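You operate a simulated robot arm through the tools that you are given. There is no shell and no other tool.

Carry out the task below with a simulated robot arm. There is one attempt and no reset: what you move stays moved.

TASK
Close the open pot and turn it in under the clear hood.
Fine: free the turntable, turn it one seat either way and lock it again.

It is judged by the outcome, as a careful person would: the job done as asked, and still so three seconds after it is handed in. It fails if anything else is knocked over, pushed out of place, dropped, spilled or broken.

THE ROBOT
A 7-joint arm with a two-finger parallel gripper, fixed in place. Base frame: the origin is at the foot of the arm, x ahead of it, y to its left, z up; the work surface is at about z = 0.82. Readings come in m, rad, newtons and seconds.
With the tool pointing down near the work surface it reaches from about 0.3 to 0.7 m from the base axis. Its first joint turns from -1.152 to 1.152 rad. Payload 1.57 kg.
The tool frame sits at the grasp point between the pads (the TCP): z along the fingers, y along the line on which they close. The tips reach 0.03 m beyond it. The gripper opens to 0.11 m. The fingers are 0.024 m wide and 0.012 m thick; the gripper's body (0.048 by 0.112 m) begins 0.078 m behind the TCP.
Orientation is told as [roll, pitch, yaw] about the base's x, y, z axes, in that order, counted from this pose: with the fingers straight down and closing along the base's y, the tool's x points along the base's -x, its y along +y and its z along -z.

THE INTERFACE
- The arm moves only by the tool send_rows. Its argument "plan" is a list of rows, each a list of 3 entries, a list of its own where there are three numbers: the shift along the tool's x, y, z in units of 400 mm (1.0 is 400 mm), then the turn, a rotation vector about the tool's x, y, z in units of 180 degrees (1.0 is 180 degrees), then the gripper command, from -1 (shut) to 1 (fully open), values between in proportion. In form: [[[x, y, z], [ax, ay, az], claw], ...]. A call has 1 to 20 rows; each row is the pose to reach, as a shift and turn from the pose commanded when the call began, along the tool's axes at that moment. A call with a number of a shift or a turn outside -1 to 1 is refused whole. A row lasts 0.2 s, in which the tool goes at most 0.05 m and 0.15 rad; a call with a longer step from one row to the next is refused whole, and so is a gripper value outside its range. A pose out of reach is approached as far as the arm can. The call stops where the force on the tool passes 40 N (or 10 N more than at its start, if that is more) or the arm is blocked; 0.2 s more then pass. Each finger travels about 0.108 m/s and halts on what it meets, pressing with about 41 N; the grip force reading is that of the motor and also rises with nothing between the fingers. The clock runs only during rows and for 0.2 s after the last one: add rows that repeat a pose to give the fingers time. It gives the time, the measured TCP pose, the force on the tool (base axes), the opening and the grip force at its end, in the units of the frame above (readings bear some noise), with the torque about the TCP (base axes, N m) and any sound that the robot's microphone picked up.
- Cameras (640 x 400 px; columns grow to the right, rows downward): "scene" is fixed at [0.1488, -0.3727, 1.4228]; the picture's right is [0.91, -0.42, 0.00], its down [-0.17, -0.36, -0.92] and it looks along [0.39, 0.83, -0.40] (base axes); focal length 344 px, centre (320, 200). "wrist" rides on the gripper at [0.07, 0.016, -0.141] in the tool frame; the picture's right is [-0.23, 0.97, 0.00], its down [-0.86, -0.20, -0.48] and it looks along [-0.47, -0.11, 0.88] (tool axes); focal length 222 px, centre (320, 200). There is no depth. A picture from a camera that has moved, and an enlarged one, comes with that camera's place and axes in the base frame and with its lens.
- camera(camera): a new picture of that camera. It takes no simulated time.
- close_up(camera, box): a new picture of the part [left, top, right, bottom] of that camera's present view, enlarged. It takes no simulated time.
- job_done(): hands the job in; it is judged then, once.

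Places have to be worked out from the pictures, the camera data and where the tool is seen. Open the gripper and draw the arm clear of the work before you hand the job in, unless the task says otherwise.

The tools are called after "Emit:" by a JSON object that holds its "op" and its "data". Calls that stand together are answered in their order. send_rows: Moves the arm, as the interface text tells. Its arguments: {"type":"object","properties":{"plan":{"type":"array"}},"required":["plan"]} The other tools are called the same way: camera (camera) takes a picture; close_up (camera, box) takes an enlarged picture of a part of a camera's view; job_done () hands the job in.

At the start:

```text
clock: 0.0
tool_pos: [0.3595, 0.1997, 1.2381]
tool_rot: [-0.001, 0.0, 0.001]
ft_force: [-0.4, -0.6, -1.2]
moment: [-0.02, 0.01, 0.02]
opening: 0.1102
finger_force: 0.0
```

scene: 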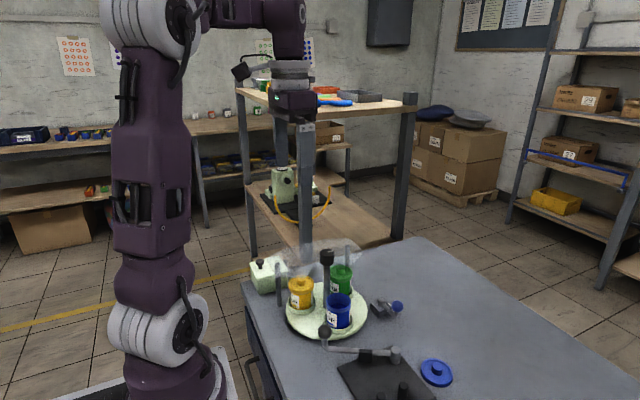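
wrist: 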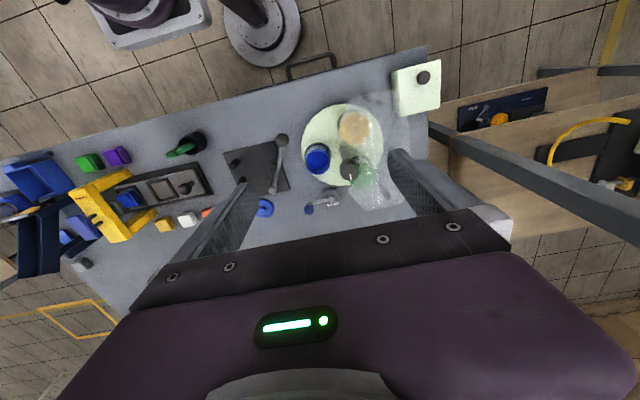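

I start by taking closer looks at the turntable, pots, lid, and levers from both cameras before moving anything.

Emit:
{"op": "close_up", "data": {"camera": "scene", "box": [230, 220, 480, 400]}}

Emit:
{"op": "close_up", "data": {"camera": "wrist", "box": [220, 50, 460, 230]}}

Emit:
{"op": "close_up", "data": {"camera": "scene", "box": [270, 230, 370, 345]}}

```text
2.22 times, centred on (355, 310) of scene
camera zoom: at [0.1488, -0.3727, 1.4228], right [0.91, -0.42, 0.0], down [-0.17, -0.36, -0.92], along [0.39, 0.83, -0.4], focal length 764 px, centre (242, -44)
```

zoom: 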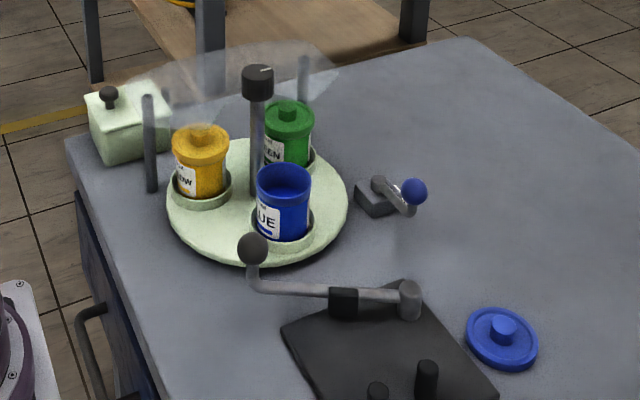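

```text
2.22 times, centred on (340, 140) of wrist
camera zoom: at [0.2905, 0.2171, 1.3798], right [0.23, 0.97, 0.0], down [0.86, -0.2, 0.48], along [0.47, -0.11, -0.88], focal length 494 px, centre (276, 333)
```

zoom: 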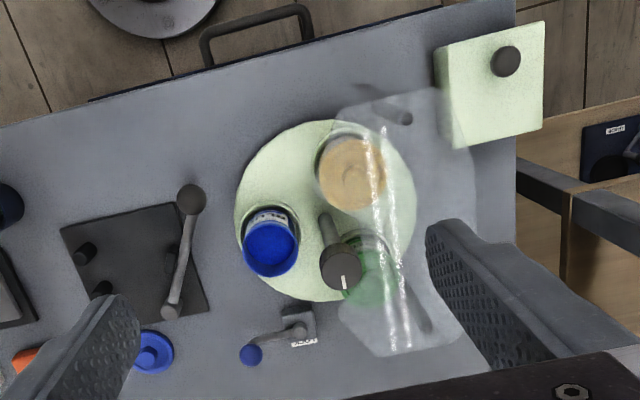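

```text
3.48 times, centred on (320, 288) of scene
camera zoom: at [0.1488, -0.3727, 1.4228], right [0.91, -0.42, 0.0], down [-0.17, -0.36, -0.92], along [0.39, 0.83, -0.4], focal length 1197 px, centre (320, -104)
```

zoom: 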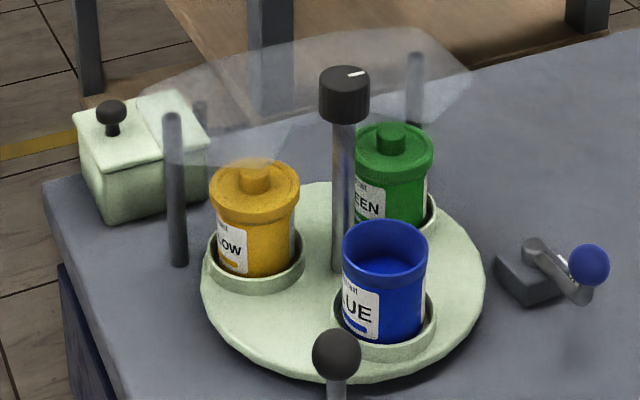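

The post knob looks to be at about (0.448, 0.235, 0.994), the open blue pot at (0.45, 0.175), the blue lid at (0.577, -0.016) and the blue-ball latch at (0.57, 0.12–0.18). I move the wrist camera above and nearer, staying well over the post and hood, to study the latch and hood.

Emit:
{"op": "send_rows", "data": {"plan": [[[-0.047, -0.006, 0.084], [0, 0, 0], 1], [[-0.094, -0.013, 0.168], [0, 0, 0], 1], [[-0.14, -0.019, 0.25], [0, 0, 0], 1], [[-0.187, -0.026, 0.33], [0, 0, 0], 1], [[-0.234, -0.032, 0.4], [0, 0, 0], 1], [[-0.234, -0.032, 0.4], [0, 0, 0], 1]]}}

```text
clock: 1.4
tool_pos: [0.4539, 0.1872, 1.0789]
tool_rot: [0.002, 0.001, 0.001]
ft_force: [-0.2, 0.2, 0.4]
moment: [-0.02, 0.0, 0.01]
opening: 0.1101
finger_force: 0.0
```

Arm is at (0.454, 0.187, 1.079), over the turntable. I take wrist pictures of the latch area.

Emit:
{"op": "camera", "data": {"camera": "wrist"}}

Emit:
{"op": "close_up", "data": {"camera": "wrist", "box": [200, 60, 460, 240]}}

Emit:
{"op": "camera", "data": {"camera": "scene"}}

```text
taken
camera wrist: at [0.384, 0.2044, 1.2189], right [0.23, 0.97, 0.0], down [0.85, -0.2, 0.48], along [0.47, -0.11, -0.88], focal length 222 px, centre (320, 200)
```

wrist: 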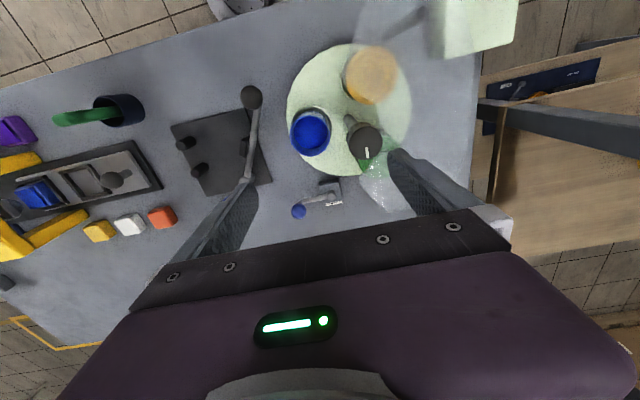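

```text
2.22 times, centred on (330, 150) of wrist
camera zoom: at [0.384, 0.2044, 1.2189], right [0.23, 0.97, 0.0], down [0.85, -0.2, 0.48], along [0.47, -0.11, -0.88], focal length 494 px, centre (298, 311)
```

zoom: 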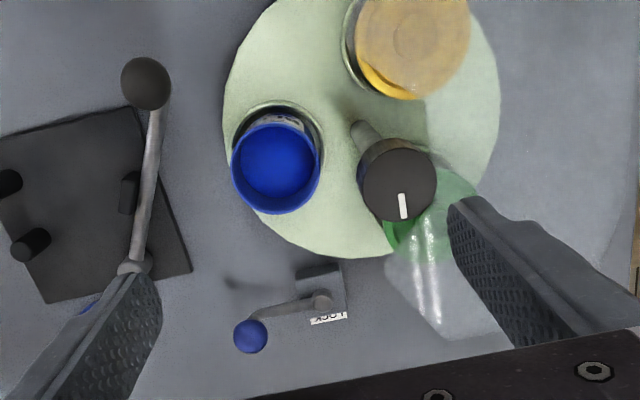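

```text
taken
```

scene: 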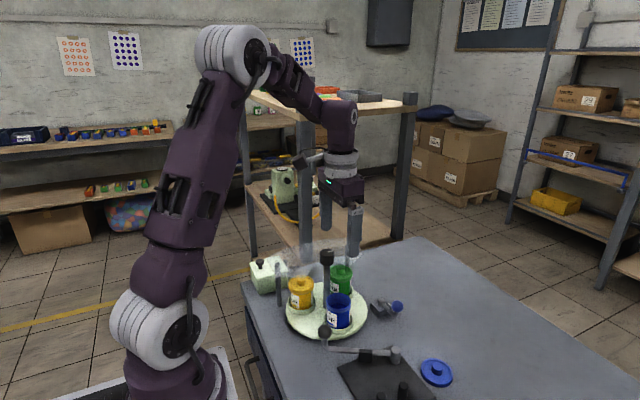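

The blue-ball lever has a "LOCK" label by its block; I zoom further on it and on the black-plate lever.

Emit:
{"op": "close_up", "data": {"camera": "wrist", "box": [280, 165, 360, 225]}}

Emit:
{"op": "close_up", "data": {"camera": "scene", "box": [355, 280, 425, 335]}}

Emit:
{"op": "close_up", "data": {"camera": "scene", "box": [310, 310, 470, 400]}}

Emit:
{"op": "close_up", "data": {"camera": "wrist", "box": [340, 0, 500, 220]}}

Emit:
{"op": "close_up", "data": {"camera": "wrist", "box": [150, 70, 290, 210]}}

```text
6.67 times, centred on (320, 195) of wrist
camera zoom: at [0.384, 0.2044, 1.2189], right [0.23, 0.97, 0.0], down [0.85, -0.2, 0.48], along [0.47, -0.11, -0.88], focal length 1481 px, centre (320, 233)
```

zoom: 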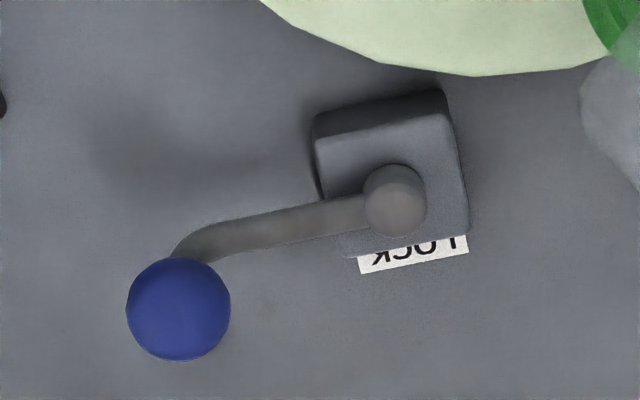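

```text
7.27 times, centred on (390, 308) of scene
camera zoom: at [0.1488, -0.3727, 1.4228], right [0.91, -0.42, 0.0], down [-0.17, -0.36, -0.92], along [0.39, 0.83, -0.4], focal length 2502 px, centre (-189, -582)
```

zoom: 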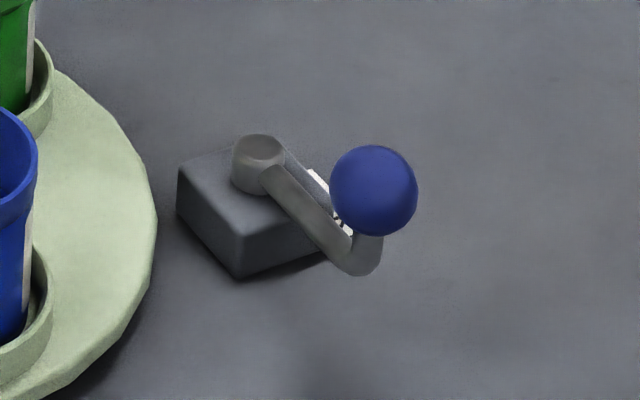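

```text
4.00 times, centred on (390, 355) of scene
camera zoom: at [0.1488, -0.3727, 1.4228], right [0.91, -0.42, 0.0], down [-0.17, -0.36, -0.92], along [0.39, 0.83, -0.4], focal length 1376 px, centre (40, -420)
```

zoom: 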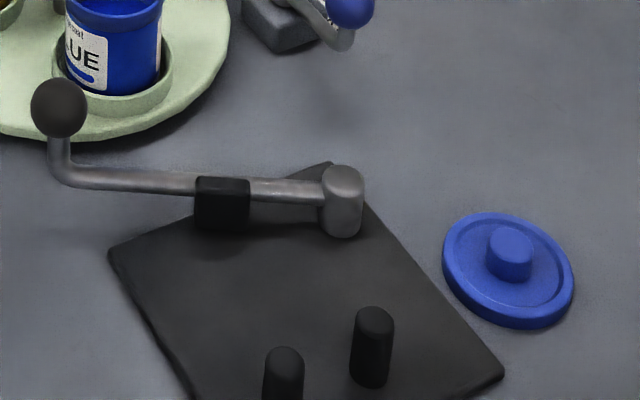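

```text
1.82 times, centred on (420, 110) of wrist
camera zoom: at [0.384, 0.2044, 1.2189], right [0.23, 0.97, 0.0], down [0.85, -0.2, 0.48], along [0.47, -0.11, -0.88], focal length 404 px, centre (138, 364)
```

zoom: 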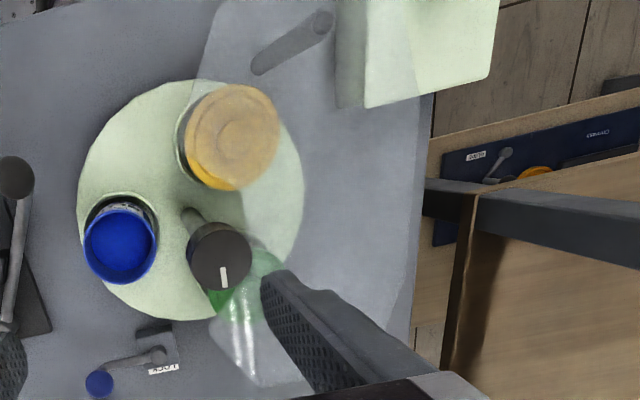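

```text
2.86 times, centred on (220, 140) of wrist
camera zoom: at [0.384, 0.2044, 1.2189], right [0.23, 0.97, 0.0], down [0.85, -0.2, 0.48], along [0.47, -0.11, -0.88], focal length 635 px, centre (606, 371)
```

zoom: 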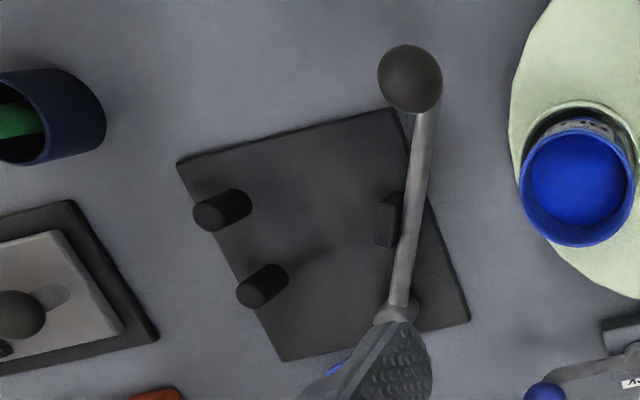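

The blue-ball lever sits on a vertical pivot on the block marked LOCK, so that is the turntable lock; the black lever on its plate looks unrelated. Next I move over toward the blue lid to measure it from above.

Emit:
{"op": "send_rows", "data": {"plan": [[[-0.014, -0.0905, 0.02], [0, 0, 0], 1], [[-0.028, -0.181, 0.05], [0, 0, 0], 1], [[-0.042, -0.2715, 0.1], [0, 0, 0], 1], [[-0.056, -0.362, 0.15], [0, 0, 0], 1], [[-0.07, -0.4525, 0.1975], [0, 0, 0], 1], [[-0.07, -0.4525, 0.1975], [0, 0, 0], 1]]}}

Emit:
{"op": "camera", "data": {"camera": "wrist"}}

Emit:
{"op": "close_up", "data": {"camera": "scene", "box": [260, 230, 380, 310]}}

```text
clock: 2.8
tool_pos: [0.4828, 0.0061, 0.9999]
tool_rot: [0.001, -0.001, 0.0]
ft_force: [-0.6, -0.3, 0.3]
moment: [-0.02, -0.02, 0.02]
opening: 0.11
finger_force: 0.0
```

```text
taken
camera wrist: at [0.4124, 0.0232, 1.1405], right [0.23, 0.97, 0.0], down [0.86, -0.2, 0.48], along [0.47, -0.11, -0.88], focal length 222 px, centre (320, 200)
```

wrist: 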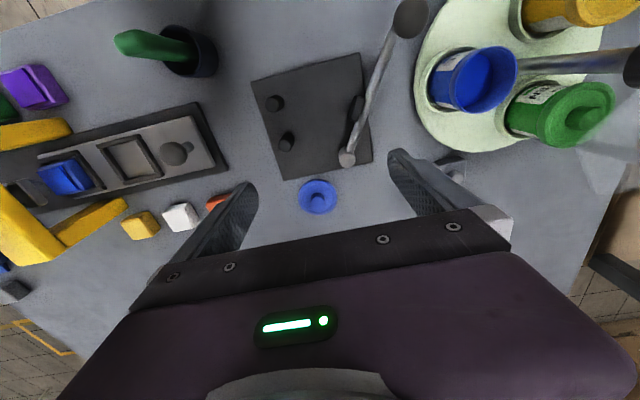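

```text
5.00 times, centred on (320, 270) of scene
camera zoom: at [0.1488, -0.3727, 1.4228], right [0.91, -0.42, 0.0], down [-0.17, -0.36, -0.92], along [0.39, 0.83, -0.4], focal length 1720 px, centre (320, -150)
```

zoom: 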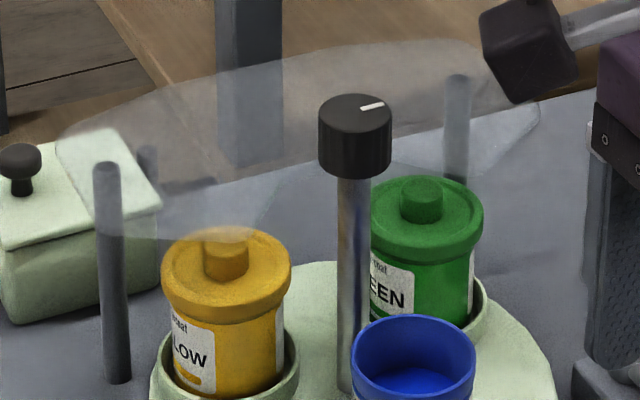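

The hood is a flat clear sheet on posts with a cut-out near the center post, below the knob top. Now I zoom in on the lid in the wrist view.

Emit:
{"op": "close_up", "data": {"camera": "wrist", "box": [280, 165, 360, 225]}}

Emit:
{"op": "close_up", "data": {"camera": "scene", "box": [400, 345, 470, 395]}}

Emit:
{"op": "close_up", "data": {"camera": "wrist", "box": [400, 0, 640, 180]}}

```text
6.67 times, centred on (320, 195) of wrist
camera zoom: at [0.4124, 0.0232, 1.1405], right [0.23, 0.97, 0.0], down [0.86, -0.2, 0.48], along [0.47, -0.11, -0.88], focal length 1481 px, centre (320, 233)
```

zoom: 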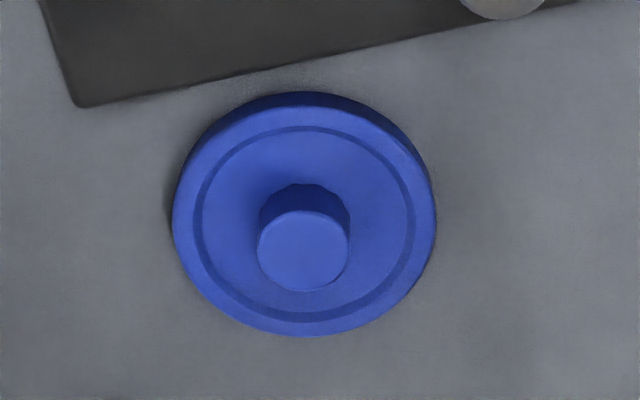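

```text
8.00 times, centred on (435, 370) of scene
camera zoom: at [0.1488, -0.3727, 1.4228], right [0.91, -0.42, 0.0], down [-0.17, -0.36, -0.92], along [0.39, 0.83, -0.4], focal length 2752 px, centre (-600, -1160)
```

zoom: 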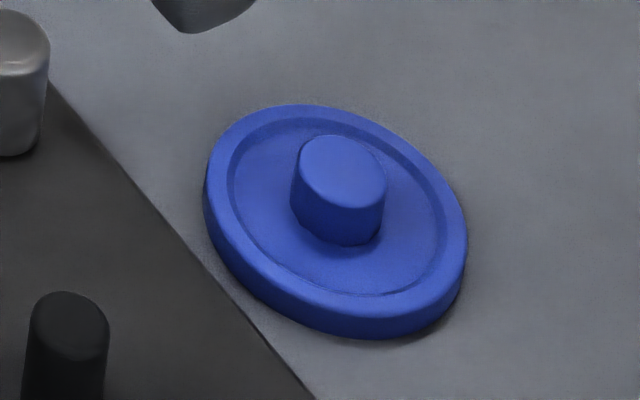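

```text
2.22 times, centred on (520, 90) of wrist
camera zoom: at [0.4124, 0.0232, 1.1405], right [0.23, 0.97, 0.0], down [0.86, -0.2, 0.48], along [0.47, -0.11, -0.88], focal length 494 px, centre (-124, 444)
```

zoom: 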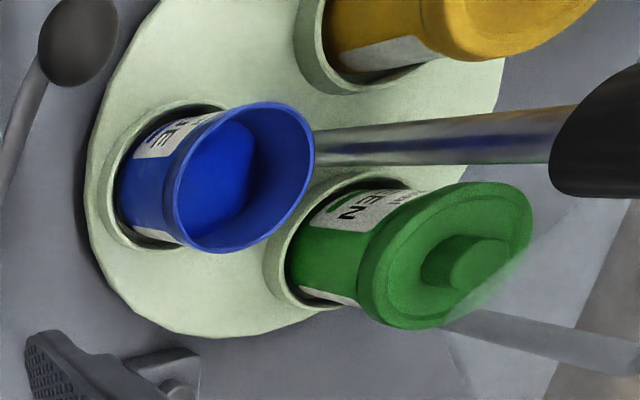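

The lid's knob (about 21 mm wide) has its top at (0.574, -0.018, 0.842), and the pot rim center is at about (0.449, 0.176, 0.901). I'll turn the gripper 90° so its fingers close along x, which keeps the body clear of the post, while moving to a view of the pot.

Emit:
{"op": "send_rows", "data": {"plan": [[[0.0104, 0.0208, -0.01], [0, 0, -0.0417], 1], [[0.0208, 0.0415, -0.02], [0, 0, -0.0833], 1], [[0.0313, 0.0623, -0.03], [0, 0, -0.125], 1], [[0.0417, 0.083, -0.04], [0, 0, -0.1667], 1], [[0.0521, 0.1038, -0.05], [0, 0, -0.2083], 1], [[0.0625, 0.1245, -0.06], [0, 0, -0.25], 1], [[0.0729, 0.1453, -0.065], [0, 0, -0.2917], 1], [[0.0833, 0.166, -0.07], [0, 0, -0.3333], 1], [[0.0938, 0.1868, -0.075], [0, 0, -0.375], 1], [[0.1042, 0.2075, -0.075], [0, 0, -0.4167], 1], [[0.1146, 0.2283, -0.075], [0, 0, -0.4583], 1], [[0.125, 0.249, -0.075], [0, 0, -0.5], 1], [[0.125, 0.249, -0.075], [0, 0, -0.5], 1]]}}

Emit:
{"op": "camera", "data": {"camera": "wrist"}}

Emit:
{"op": "close_up", "data": {"camera": "wrist", "box": [270, 150, 370, 225]}}

Emit:
{"op": "camera", "data": {"camera": "scene"}}

```text
clock: 5.6
tool_pos: [0.4302, 0.1057, 1.0282]
tool_rot: [-0.002, -0.001, 1.573]
ft_force: [-0.3, 0.1, -0.4]
moment: [-0.02, -0.01, 0.03]
opening: 0.1098
finger_force: 0.0
```

```text
taken
camera wrist: at [0.4157, 0.0372, 1.1702], right [-0.97, 0.23, 0.0], down [0.2, 0.86, 0.48], along [0.11, 0.47, -0.88], focal length 222 px, centre (320, 200)
```

wrist: 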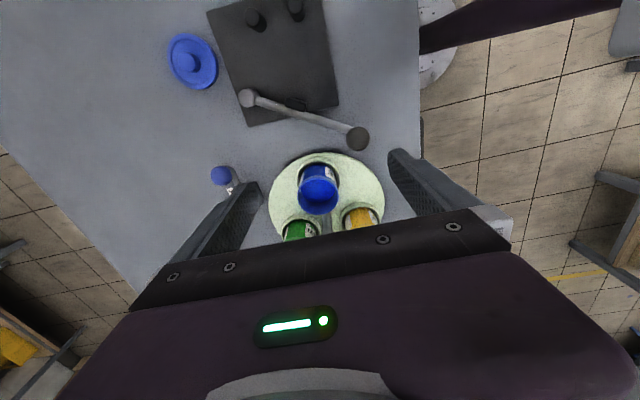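

```text
5.33 times, centred on (320, 188) of wrist
camera zoom: at [0.4157, 0.0372, 1.1702], right [-0.97, 0.23, 0.0], down [0.2, 0.86, 0.48], along [0.11, 0.47, -0.88], focal length 1185 px, centre (320, 267)
```

zoom: 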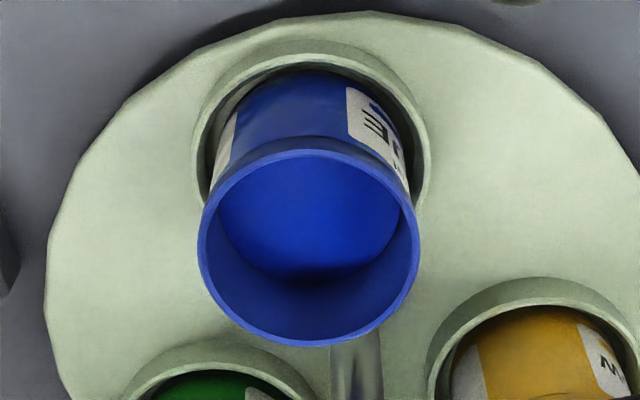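

```text
taken
```

scene: 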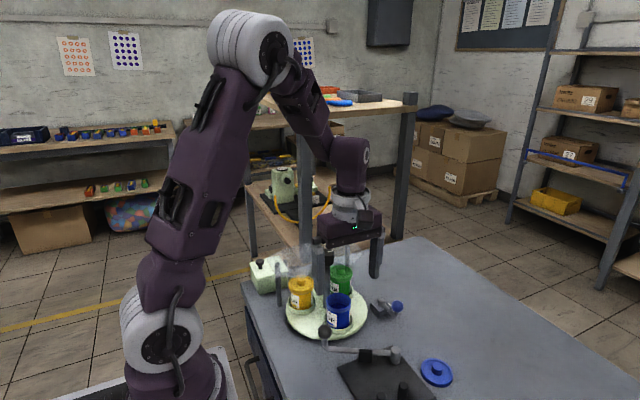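

Yaw of 90° is reachable, and the rim center comes out near (0.4495, 0.174, 0.903). I'll hover straight above the pot to fix its center precisely relative to the tool.

Emit:
{"op": "send_rows", "data": {"plan": [[[-0.056, -0.015, 0.02], [0, 0, 0], 1], [[-0.111, -0.03, 0.045], [0, 0, 0], 1], [[-0.167, -0.0445, 0.073], [0, 0, 0], 1], [[-0.167, -0.0445, 0.073], [0, 0, 0], 1]]}}

Emit:
{"op": "close_up", "data": {"camera": "wrist", "box": [270, 110, 370, 185]}}

Emit:
{"op": "camera", "data": {"camera": "wrist"}}

```text
clock: 6.6
tool_pos: [0.4488, 0.1729, 0.9996]
tool_rot: [-0.001, 0.0, 1.573]
ft_force: [0.0, 0.2, -0.5]
moment: [-0.02, 0.01, 0.0]
opening: 0.11
finger_force: 0.2
```

```text
5.33 times, centred on (320, 148) of wrist
camera zoom: at [0.4332, 0.1037, 1.141], right [-0.97, 0.23, 0.0], down [0.2, 0.85, 0.48], along [0.11, 0.47, -0.88], focal length 1185 px, centre (320, 480)
```

zoom: 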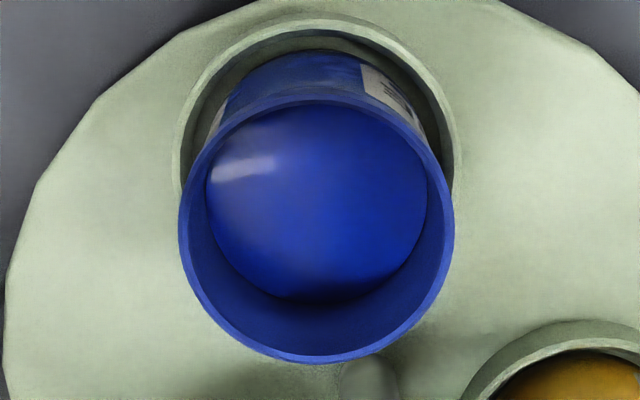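

```text
taken
camera wrist: at [0.4332, 0.1037, 1.141], right [-0.97, 0.23, 0.0], down [0.2, 0.85, 0.48], along [0.11, 0.47, -0.88], focal length 222 px, centre (320, 200)
```

wrist: 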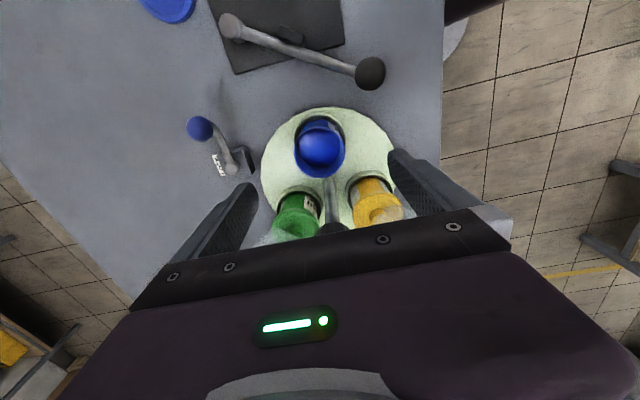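

The pot's center is at about (0.450, 0.1745), rim z about 0.902. Now I go over to the lid and hover at the same relative height for a matching measurement.

Emit:
{"op": "send_rows", "data": {"plan": [[[0.08, -0.052, 0], [0, 0, 0], 1], [[0.16, -0.104, 0], [0, 0, 0], 1], [[0.24, -0.156, 0], [0, 0, 0], 1], [[0.32, -0.208, 0], [0, 0, 0], 1], [[0.4, -0.26, 0], [0, 0, 0], 0.6], [[0.479, -0.312, 0.03], [0, 0, 0], 0.4], [[0.479, -0.312, 0.1], [0, 0, 0], 0.2], [[0.479, -0.312, 0.175], [0, 0, 0], 0.1], [[0.479, -0.312, 0.175], [0, 0, 0], 0.1]]}}

Emit:
{"op": "camera", "data": {"camera": "wrist"}}

Emit:
{"op": "close_up", "data": {"camera": "wrist", "box": [270, 110, 370, 185]}}

```text
clock: 8.6
tool_pos: [0.5734, -0.0199, 0.9299]
tool_rot: [0.0, -0.001, 1.571]
ft_force: [-0.3, 0.0, 1.2]
moment: [0.0, 0.02, 0.0]
opening: 0.0605
finger_force: 0.1
```

```text
taken
camera wrist: at [0.5577, -0.0879, 1.072], right [-0.97, 0.23, 0.0], down [0.2, 0.86, 0.48], along [0.11, 0.47, -0.88], focal length 222 px, centre (320, 200)
```

wrist: 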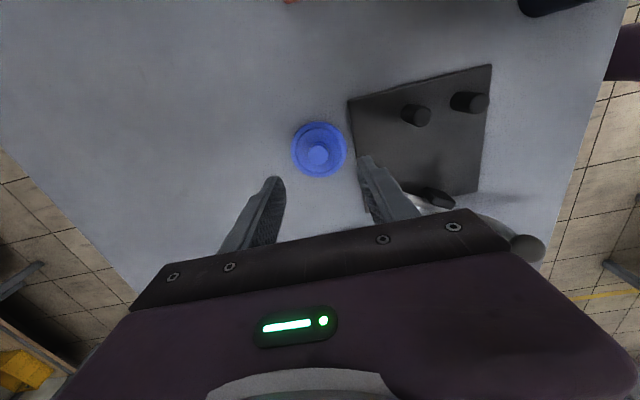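

```text
5.33 times, centred on (320, 148) of wrist
camera zoom: at [0.5577, -0.0879, 1.072], right [-0.97, 0.23, 0.0], down [0.2, 0.86, 0.48], along [0.11, 0.47, -0.88], focal length 1185 px, centre (320, 480)
```

zoom: 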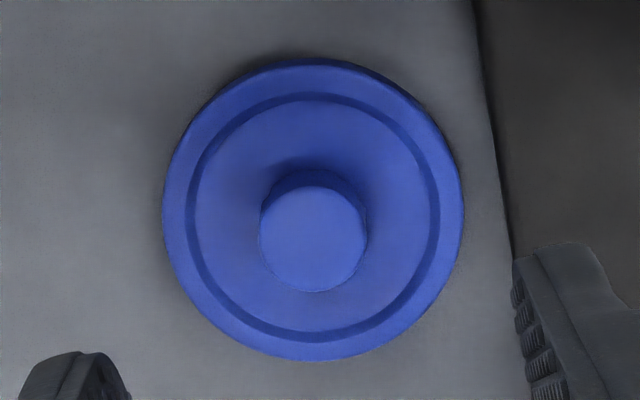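

The lid sits at about (0.575, -0.0195), only 1–2 mm off the tool axis. I descend so that the fingertips just clear the lid rim around its knob, still open.

Emit:
{"op": "send_rows", "data": {"plan": [[[0.004, -0.003, 0.06], [0, 0, 0], -0.1], [[0.004, -0.003, 0.12], [0, 0, 0], -0.2], [[0.004, -0.003, 0.15], [0, 0, 0], -0.2], [[0.004, -0.003, 0.168], [0, 0, 0], -0.2], [[0.004, -0.003, 0.168], [0, 0, 0], -0.2]]}}

Emit:
{"op": "camera", "data": {"camera": "wrist"}}

Emit:
{"op": "close_up", "data": {"camera": "scene", "box": [390, 320, 480, 400]}}

```text
clock: 9.8
tool_pos: [0.5749, -0.0217, 0.8636]
tool_rot: [0.0, -0.001, 1.571]
ft_force: [1.0, -0.7, 0.2]
moment: [0.0, 0.04, 0.0]
opening: 0.0439
finger_force: 0.0
```

```text
taken
camera wrist: at [0.5595, -0.09, 1.0041], right [-0.97, 0.23, 0.0], down [0.2, 0.85, 0.48], along [0.11, 0.47, -0.88], focal length 222 px, centre (320, 200)
```

wrist: 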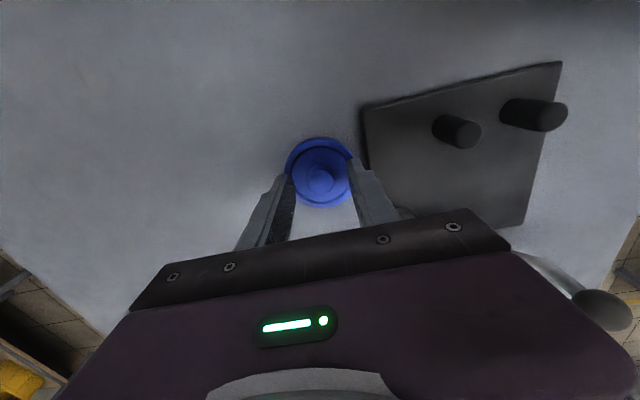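

```text
5.00 times, centred on (435, 360) of scene
camera zoom: at [0.1488, -0.3727, 1.4228], right [0.91, -0.42, 0.0], down [-0.17, -0.36, -0.92], along [0.39, 0.83, -0.4], focal length 1720 px, centre (-255, -600)
```

zoom: 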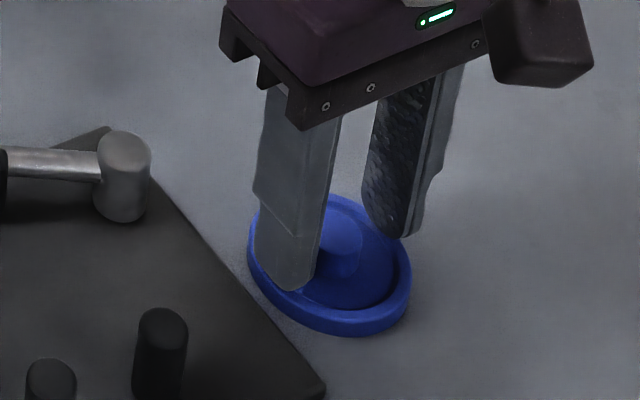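

The fingers straddle the knob without contact. I check a close-up for depth before closing.

Emit:
{"op": "close_up", "data": {"camera": "wrist", "box": [270, 125, 370, 215]}}

Emit:
{"op": "close_up", "data": {"camera": "scene", "box": [420, 350, 480, 395]}}

```text
4.44 times, centred on (320, 170) of wrist
camera zoom: at [0.5595, -0.09, 1.0041], right [-0.97, 0.23, 0.0], down [0.2, 0.85, 0.48], along [0.11, 0.47, -0.88], focal length 987 px, centre (320, 333)
```

zoom: 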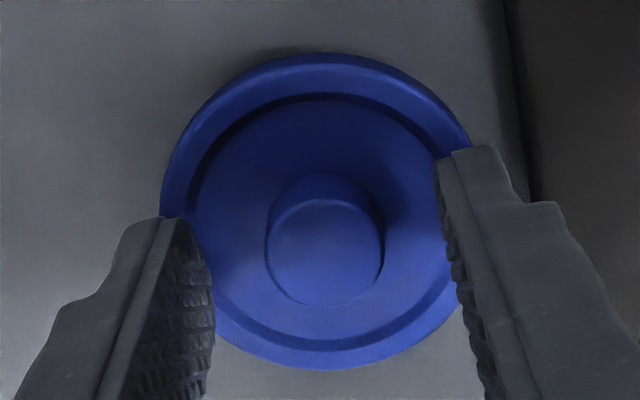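

```text
8.89 times, centred on (450, 372) of scene
camera zoom: at [0.1488, -0.3727, 1.4228], right [0.91, -0.42, 0.0], down [-0.17, -0.36, -0.92], along [0.39, 0.83, -0.4], focal length 3058 px, centre (-836, -1333)
```

zoom: 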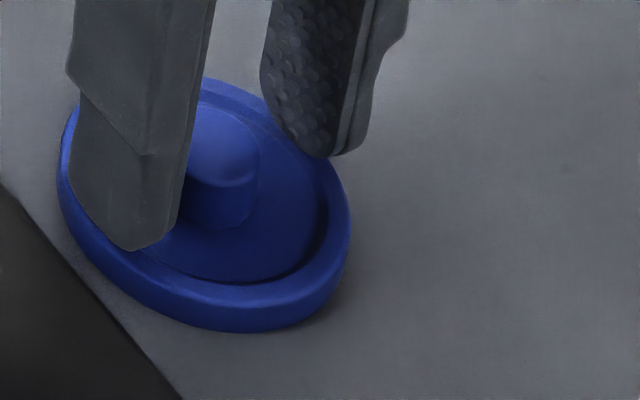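

Depth looks right, with the tips alongside the knob. I close on the knob and hold.

Emit:
{"op": "send_rows", "data": {"plan": [[[0, 0, 0], [0, 0, 0], -0.6], [[0, 0, 0], [0, 0, 0], -1], [[0, 0, 0], [0, 0, 0], -1], [[0, 0, 0], [0, 0, 0], -1]]}}

Emit:
{"op": "close_up", "data": {"camera": "wrist", "box": [270, 125, 370, 215]}}

Emit:
{"op": "close_up", "data": {"camera": "scene", "box": [420, 350, 480, 395]}}

```text
clock: 10.8
tool_pos: [0.5752, -0.0213, 0.8617]
tool_rot: [0.002, -0.001, 1.572]
ft_force: [0.0, -1.0, 1.3]
moment: [-0.01, -0.06, -0.01]
opening: 0.0152
finger_force: 31.3
```

```text
4.44 times, centred on (320, 170) of wrist
camera zoom: at [0.5595, -0.09, 1.0043], right [-0.97, 0.23, 0.0], down [0.2, 0.86, 0.48], along [0.11, 0.47, -0.88], focal length 987 px, centre (320, 333)
```

zoom: 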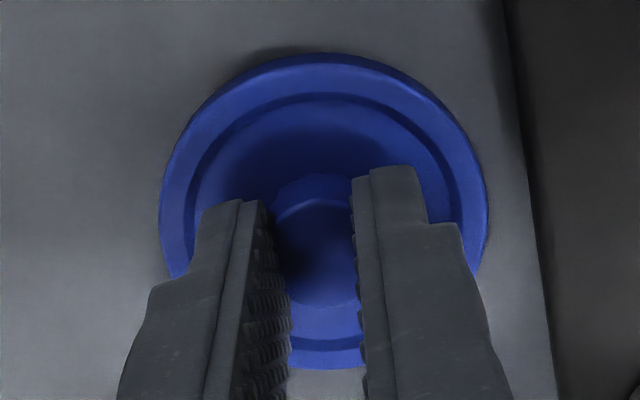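

```text
8.89 times, centred on (450, 372) of scene
camera zoom: at [0.1488, -0.3726, 1.4228], right [0.91, -0.42, 0.0], down [-0.17, -0.36, -0.92], along [0.39, 0.83, -0.4], focal length 3058 px, centre (-836, -1333)
```

zoom: 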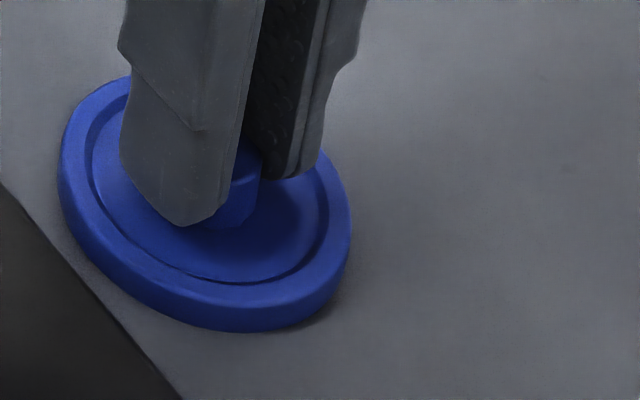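

The grip reads 31 N at 15 mm opening. I lift slowly by a few centimetres and check whether the lid comes along level.

Emit:
{"op": "send_rows", "data": {"plan": [[[0, 0, -0.01], [0, 0, 0], -1], [[0, 0, -0.03], [0, 0, 0], -1], [[0, 0, -0.06], [0, 0, 0], -1], [[0, 0, -0.1], [0, 0, 0], -1], [[0, 0, -0.1], [0, 0, 0], -1]]}}

Emit:
{"op": "close_up", "data": {"camera": "wrist", "box": [270, 125, 370, 215]}}

Emit:
{"op": "close_up", "data": {"camera": "scene", "box": [410, 320, 480, 380]}}

```text
clock: 12.0
tool_pos: [0.5758, -0.0217, 0.9026]
tool_rot: [0.0, -0.001, 1.572]
ft_force: [-1.2, -0.5, 0.3]
moment: [0.02, 0.01, 0.0]
opening: 0.015
finger_force: 30.9
```

```text
4.44 times, centred on (320, 170) of wrist
camera zoom: at [0.5591, -0.0896, 1.0446], right [-0.97, 0.23, 0.0], down [0.2, 0.85, 0.48], along [0.11, 0.47, -0.88], focal length 987 px, centre (320, 333)
```

zoom: 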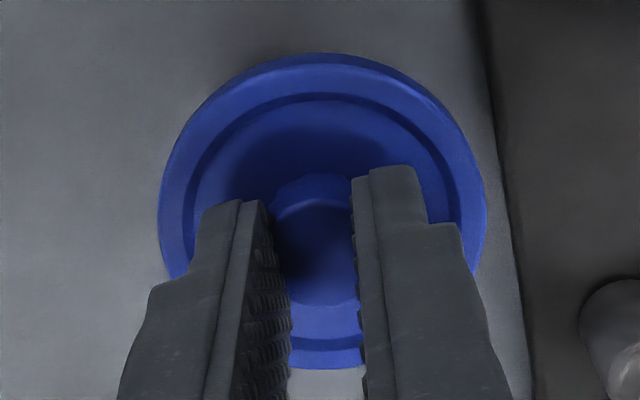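

```text
6.67 times, centred on (445, 350) of scene
camera zoom: at [0.1488, -0.3727, 1.4228], right [0.91, -0.42, 0.0], down [-0.17, -0.36, -0.92], along [0.39, 0.83, -0.4], focal length 2294 px, centre (-513, -800)
```

zoom: 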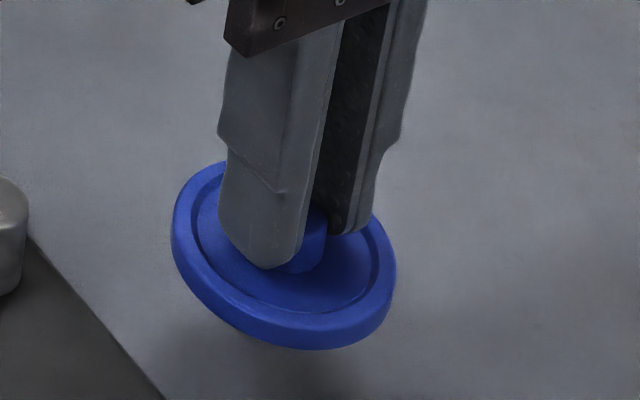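

The lid is lifted level and centered on the tool axis within about 0.5 mm. I raise it and carry it over to hover above the pot.

Emit:
{"op": "send_rows", "data": {"plan": [[[0, 0, -0.08], [0, 0, 0], -1], [[0, 0, -0.16], [0, 0, 0], -1], [[-0.04, 0.026, -0.22], [0, 0, 0], -1], [[-0.12, 0.078, -0.241], [0, 0, 0], -1], [[-0.2, 0.13, -0.241], [0, 0, 0], -1], [[-0.28, 0.18, -0.241], [0, 0, 0], -1], [[-0.36, 0.232, -0.241], [0, 0, 0], -1], [[-0.43, 0.275, -0.241], [0, 0, 0], -1], [[-0.47, 0.3, -0.241], [0, 0, 0], -1], [[-0.485, 0.311, -0.241], [0, 0, 0], -1], [[-0.485, 0.311, -0.241], [0, 0, 0], -1], [[-0.485, 0.311, -0.241], [0, 0, 0], -1]]}}

Emit:
{"op": "close_up", "data": {"camera": "wrist", "box": [270, 125, 370, 215]}}

Emit:
{"op": "close_up", "data": {"camera": "scene", "box": [290, 240, 390, 330]}}

```text
clock: 14.6
tool_pos: [0.4502, 0.1733, 0.999]
tool_rot: [0.001, -0.001, 1.571]
ft_force: [0.1, -0.3, -0.5]
moment: [-0.01, 0.0, 0.0]
opening: 0.015
finger_force: 30.9
```

```text
4.44 times, centred on (320, 170) of wrist
camera zoom: at [0.4345, 0.1049, 1.1407], right [-0.97, 0.23, 0.0], down [0.2, 0.86, 0.48], along [0.11, 0.47, -0.88], focal length 987 px, centre (320, 333)
```

zoom: 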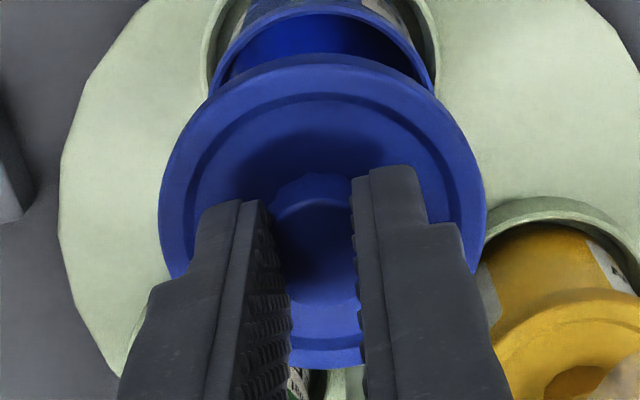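

```text
4.44 times, centred on (340, 285) of scene
camera zoom: at [0.1488, -0.3726, 1.4228], right [0.91, -0.42, 0.0], down [-0.17, -0.36, -0.92], along [0.39, 0.83, -0.4], focal length 1529 px, centre (231, -178)
```

zoom: 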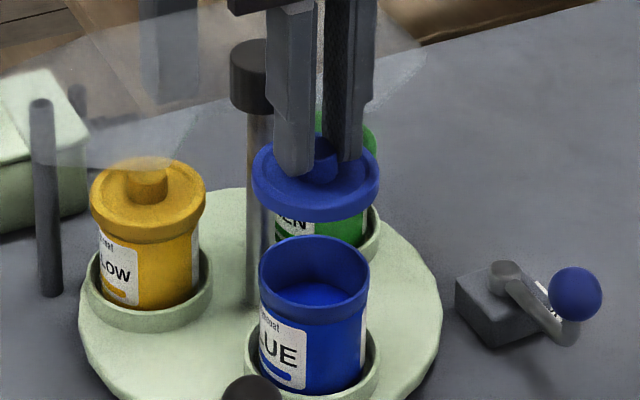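

Lid hovers over the pot. I take a tighter scene close-up to verify lateral alignment of lid versus rim.

Emit:
{"op": "close_up", "data": {"camera": "scene", "box": [340, 268, 380, 298]}}

Emit:
{"op": "close_up", "data": {"camera": "scene", "box": [340, 290, 380, 320]}}

Emit:
{"op": "close_up", "data": {"camera": "scene", "box": [320, 265, 380, 315]}}

```text
13.33 times, centred on (360, 283) of scene
camera zoom: at [0.1488, -0.3726, 1.4228], right [0.91, -0.42, 0.0], down [-0.17, -0.36, -0.92], along [0.39, 0.83, -0.4], focal length 4587 px, centre (-213, -907)
```

zoom: 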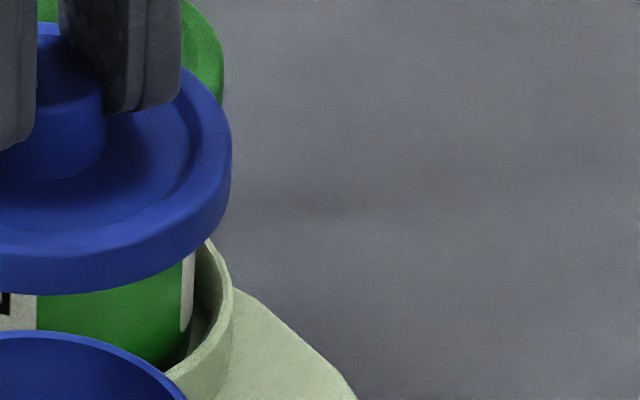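

```text
13.33 times, centred on (360, 305) of scene
camera zoom: at [0.1488, -0.3726, 1.4228], right [0.91, -0.42, 0.0], down [-0.17, -0.36, -0.92], along [0.39, 0.83, -0.4], focal length 4587 px, centre (-213, -1200)
```

zoom: 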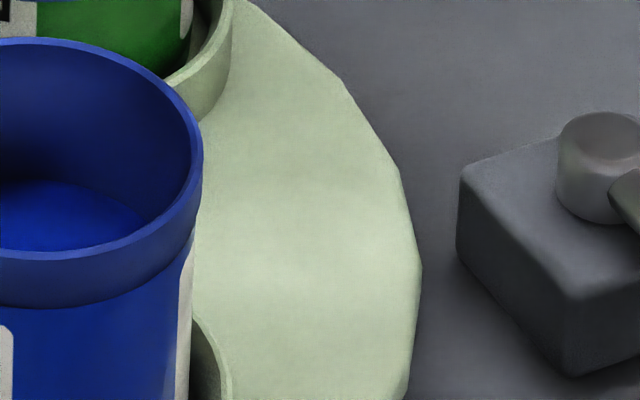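

```text
8.00 times, centred on (350, 290) of scene
camera zoom: at [0.1488, -0.3726, 1.4228], right [0.91, -0.42, 0.0], down [-0.17, -0.36, -0.92], along [0.39, 0.83, -0.4], focal length 2752 px, centre (80, -520)
```

zoom: 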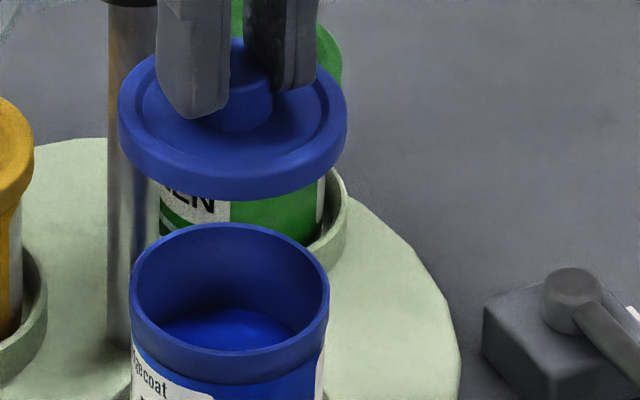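

Scene and wrist views agree the lid is within ~0.6 mm; I apply the small correction and lower to just above the rim.

Emit:
{"op": "send_rows", "data": {"plan": [[[0.0012, -0.001, 0.04], [0, 0, 0], -1], [[0.0012, -0.001, 0.08], [0, 0, 0], -1], [[0.0012, -0.001, 0.105], [0, 0, 0], -1], [[0.0012, -0.001, 0.119], [0, 0, 0], -1], [[0.0012, -0.001, 0.119], [0, 0, 0], -1], [[0.0012, -0.001, 0.119], [0, 0, 0], -1]]}}

Emit:
{"op": "close_up", "data": {"camera": "scene", "box": [320, 275, 380, 325]}}

Emit:
{"op": "close_up", "data": {"camera": "wrist", "box": [250, 100, 390, 215]}}

```text
clock: 16.0
tool_pos: [0.4515, 0.1722, 0.9519]
tool_rot: [0.001, -0.001, 1.57]
ft_force: [0.5, -0.9, -0.6]
moment: [0.01, -0.02, -0.01]
opening: 0.015
finger_force: 30.4
```

```text
8.00 times, centred on (350, 300) of scene
camera zoom: at [0.1488, -0.3726, 1.4228], right [0.91, -0.42, 0.0], down [-0.17, -0.36, -0.92], along [0.39, 0.83, -0.4], focal length 2752 px, centre (80, -600)
```

zoom: 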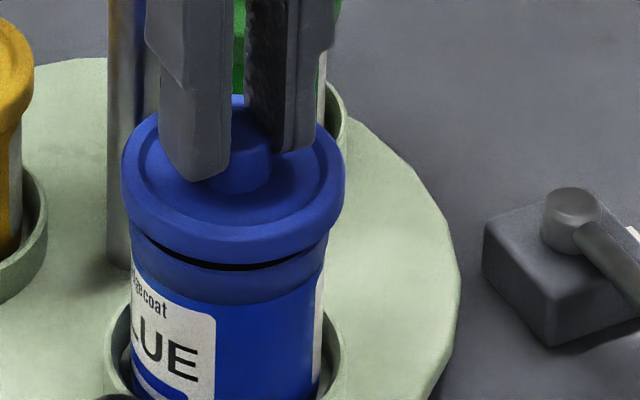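

```text
3.48 times, centred on (320, 158) of wrist
camera zoom: at [0.4354, 0.1039, 1.0935], right [-0.97, 0.23, 0.0], down [0.2, 0.86, 0.48], along [0.11, 0.47, -0.88], focal length 773 px, centre (320, 348)
```

zoom: 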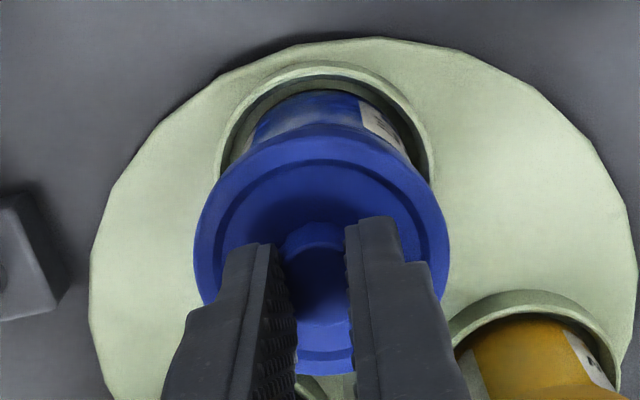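

Clear gap of a few mm remains under the lid. I shift back half the measured offset (−0.4 mm x, +0.5 mm y) and lower slowly, watching force.

Emit:
{"op": "send_rows", "data": {"plan": [[[-0.0012, 0.001, 0.005], [0, 0, 0], -1], [[-0.0012, 0.001, 0.01], [0, 0, 0], -1], [[-0.0012, 0.001, 0.015], [0, 0, 0], -1], [[-0.0012, 0.001, 0.018], [0, 0, 0], -1], [[-0.0012, 0.001, 0.018], [0, 0, 0], -1]]}}

Emit:
{"op": "close_up", "data": {"camera": "scene", "box": [320, 275, 380, 325]}}

Emit:
{"op": "close_up", "data": {"camera": "wrist", "box": [250, 100, 390, 215]}}

```text
clock: 17.2
tool_pos: [0.4511, 0.1734, 0.9455]
tool_rot: [-0.002, 0.0, 1.57]
ft_force: [2.4, -2.1, 18.7]
moment: [-0.6, 0.09, 0.0]
opening: 0.0151
finger_force: 31.2
```

```text
8.00 times, centred on (350, 300) of scene
camera zoom: at [0.1486, -0.3728, 1.4228], right [0.91, -0.42, 0.0], down [-0.17, -0.36, -0.92], along [0.39, 0.83, -0.4], focal length 2752 px, centre (80, -600)
```

zoom: 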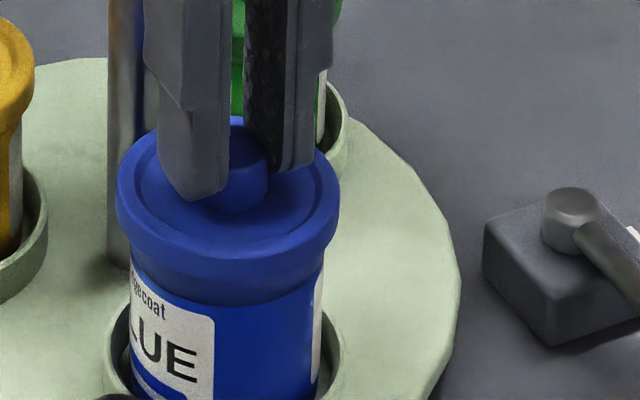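

```text
3.48 times, centred on (320, 158) of wrist
camera zoom: at [0.4351, 0.1043, 1.0865], right [-0.97, 0.23, 0.0], down [0.2, 0.85, 0.48], along [0.11, 0.47, -0.88], focal length 773 px, centre (320, 348)
```

zoom: 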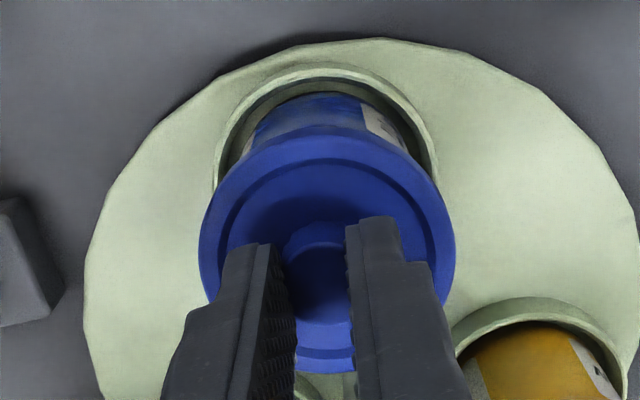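

Contact: 18.7 N upward with a torque meaning the lid touches at its −y (front) edge, so it's sitting slightly too far toward +y. I look closer before adjusting.

Emit:
{"op": "close_up", "data": {"camera": "wrist", "box": [285, 120, 355, 180]}}

Emit:
{"op": "close_up", "data": {"camera": "scene", "box": [328, 285, 372, 318]}}

```text
6.67 times, centred on (320, 150) of wrist
camera zoom: at [0.4351, 0.1043, 1.0865], right [-0.97, 0.23, 0.0], down [0.2, 0.85, 0.48], along [0.11, 0.47, -0.88], focal length 1481 px, centre (320, 533)
```

zoom: 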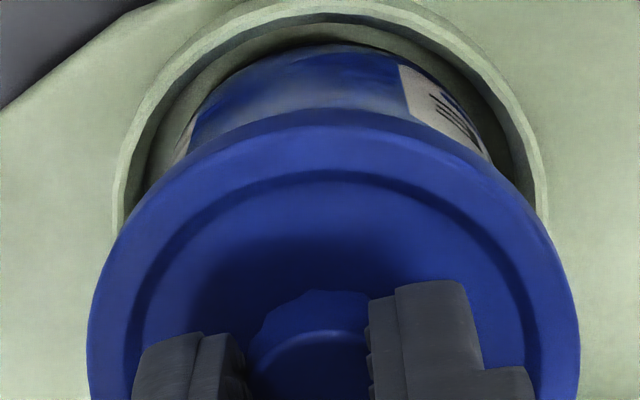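

```text
12.12 times, centred on (350, 302) of scene
camera zoom: at [0.1486, -0.3728, 1.4228], right [0.91, -0.42, 0.0], down [-0.17, -0.36, -0.92], along [0.39, 0.83, -0.4], focal length 4170 px, centre (-44, -1030)
```

zoom: 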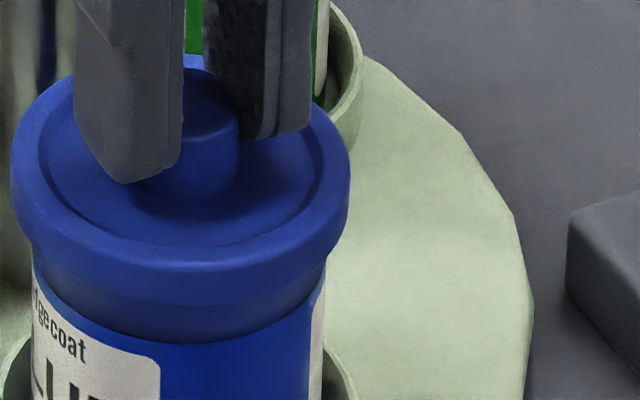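

I lift 3 mm, shift 1 mm toward −y, and lower again in small steps.

Emit:
{"op": "send_rows", "data": {"plan": [[[0, 0, -0.008], [0, 0, 0], -1], [[0.0025, 0, -0.008], [0, 0, 0], -1], [[0.0025, 0, -0.008], [0, 0, 0], -1], [[0.0025, 0, -0.003], [0, 0, 0], -1], [[0.0025, 0, 0], [0, 0, 0], -1], [[0.0025, 0, 0.002], [0, 0, 0], -1], [[0.0025, 0, 0.002], [0, 0, 0], -1]]}}

Emit:
{"op": "close_up", "data": {"camera": "wrist", "box": [285, 120, 355, 180]}}

Emit:
{"op": "close_up", "data": {"camera": "scene", "box": [328, 285, 372, 318]}}

```text
clock: 18.8
tool_pos: [0.4508, 0.1728, 0.9435]
tool_rot: [0.001, 0.0, 1.572]
ft_force: [0.0, 0.2, 0.3]
moment: [0.0, 0.06, -0.02]
opening: 0.0147
finger_force: 30.8
```

```text
6.67 times, centred on (320, 150) of wrist
camera zoom: at [0.435, 0.1034, 1.0849], right [-0.97, 0.23, 0.0], down [0.2, 0.86, 0.48], along [0.11, 0.47, -0.88], focal length 1481 px, centre (320, 533)
```

zoom: 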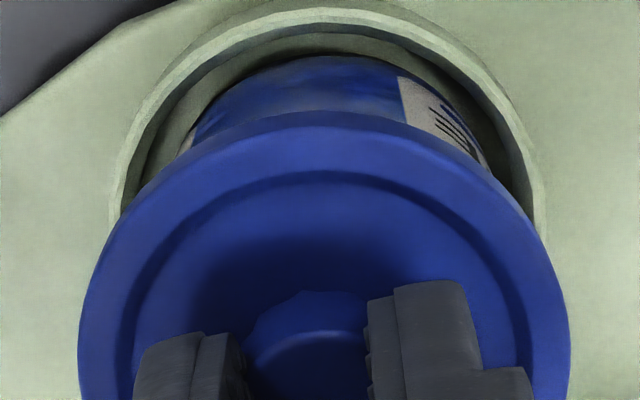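

```text
12.12 times, centred on (350, 302) of scene
camera zoom: at [0.1488, -0.3726, 1.4228], right [0.91, -0.42, 0.0], down [-0.17, -0.36, -0.92], along [0.39, 0.83, -0.4], focal length 4170 px, centre (-44, -1030)
```

zoom: 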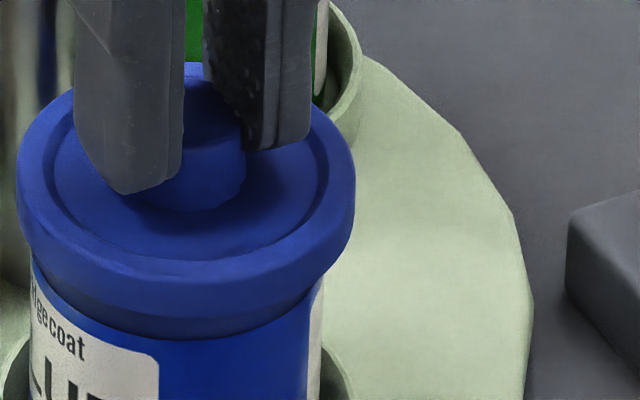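

Force is nearly zero at a lower height than before, so the skirt has gone over the rim. I keep lowering gently until it seats.

Emit:
{"op": "send_rows", "data": {"plan": [[[0, 0, 0.0025], [0, 0, 0], -1], [[0, 0, 0.005], [0, 0, 0], -1], [[0, 0, 0.0075], [0, 0, 0], -1], [[0, 0, 0.009], [0, 0, 0], -1], [[0, 0, 0.009], [0, 0, 0], -1]]}}

Emit:
{"op": "close_up", "data": {"camera": "scene", "box": [328, 285, 372, 318]}}

```text
clock: 20.0
tool_pos: [0.4515, 0.1718, 0.9408]
tool_rot: [-0.001, 0.001, 1.57]
ft_force: [-0.7, -0.1, 21.5]
moment: [0.18, 0.06, -0.02]
opening: 0.0151
finger_force: 31.5
heard: snap
```

```text
12.12 times, centred on (350, 302) of scene
camera zoom: at [0.1485, -0.3728, 1.4228], right [0.91, -0.42, 0.0], down [-0.17, -0.36, -0.92], along [0.39, 0.83, -0.4], focal length 4170 px, centre (-44, -1030)
```

zoom: 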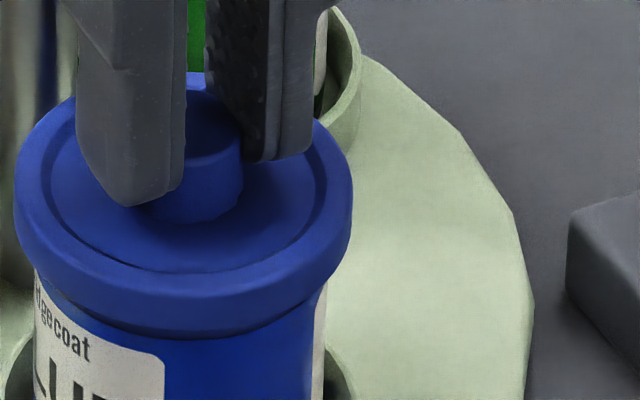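

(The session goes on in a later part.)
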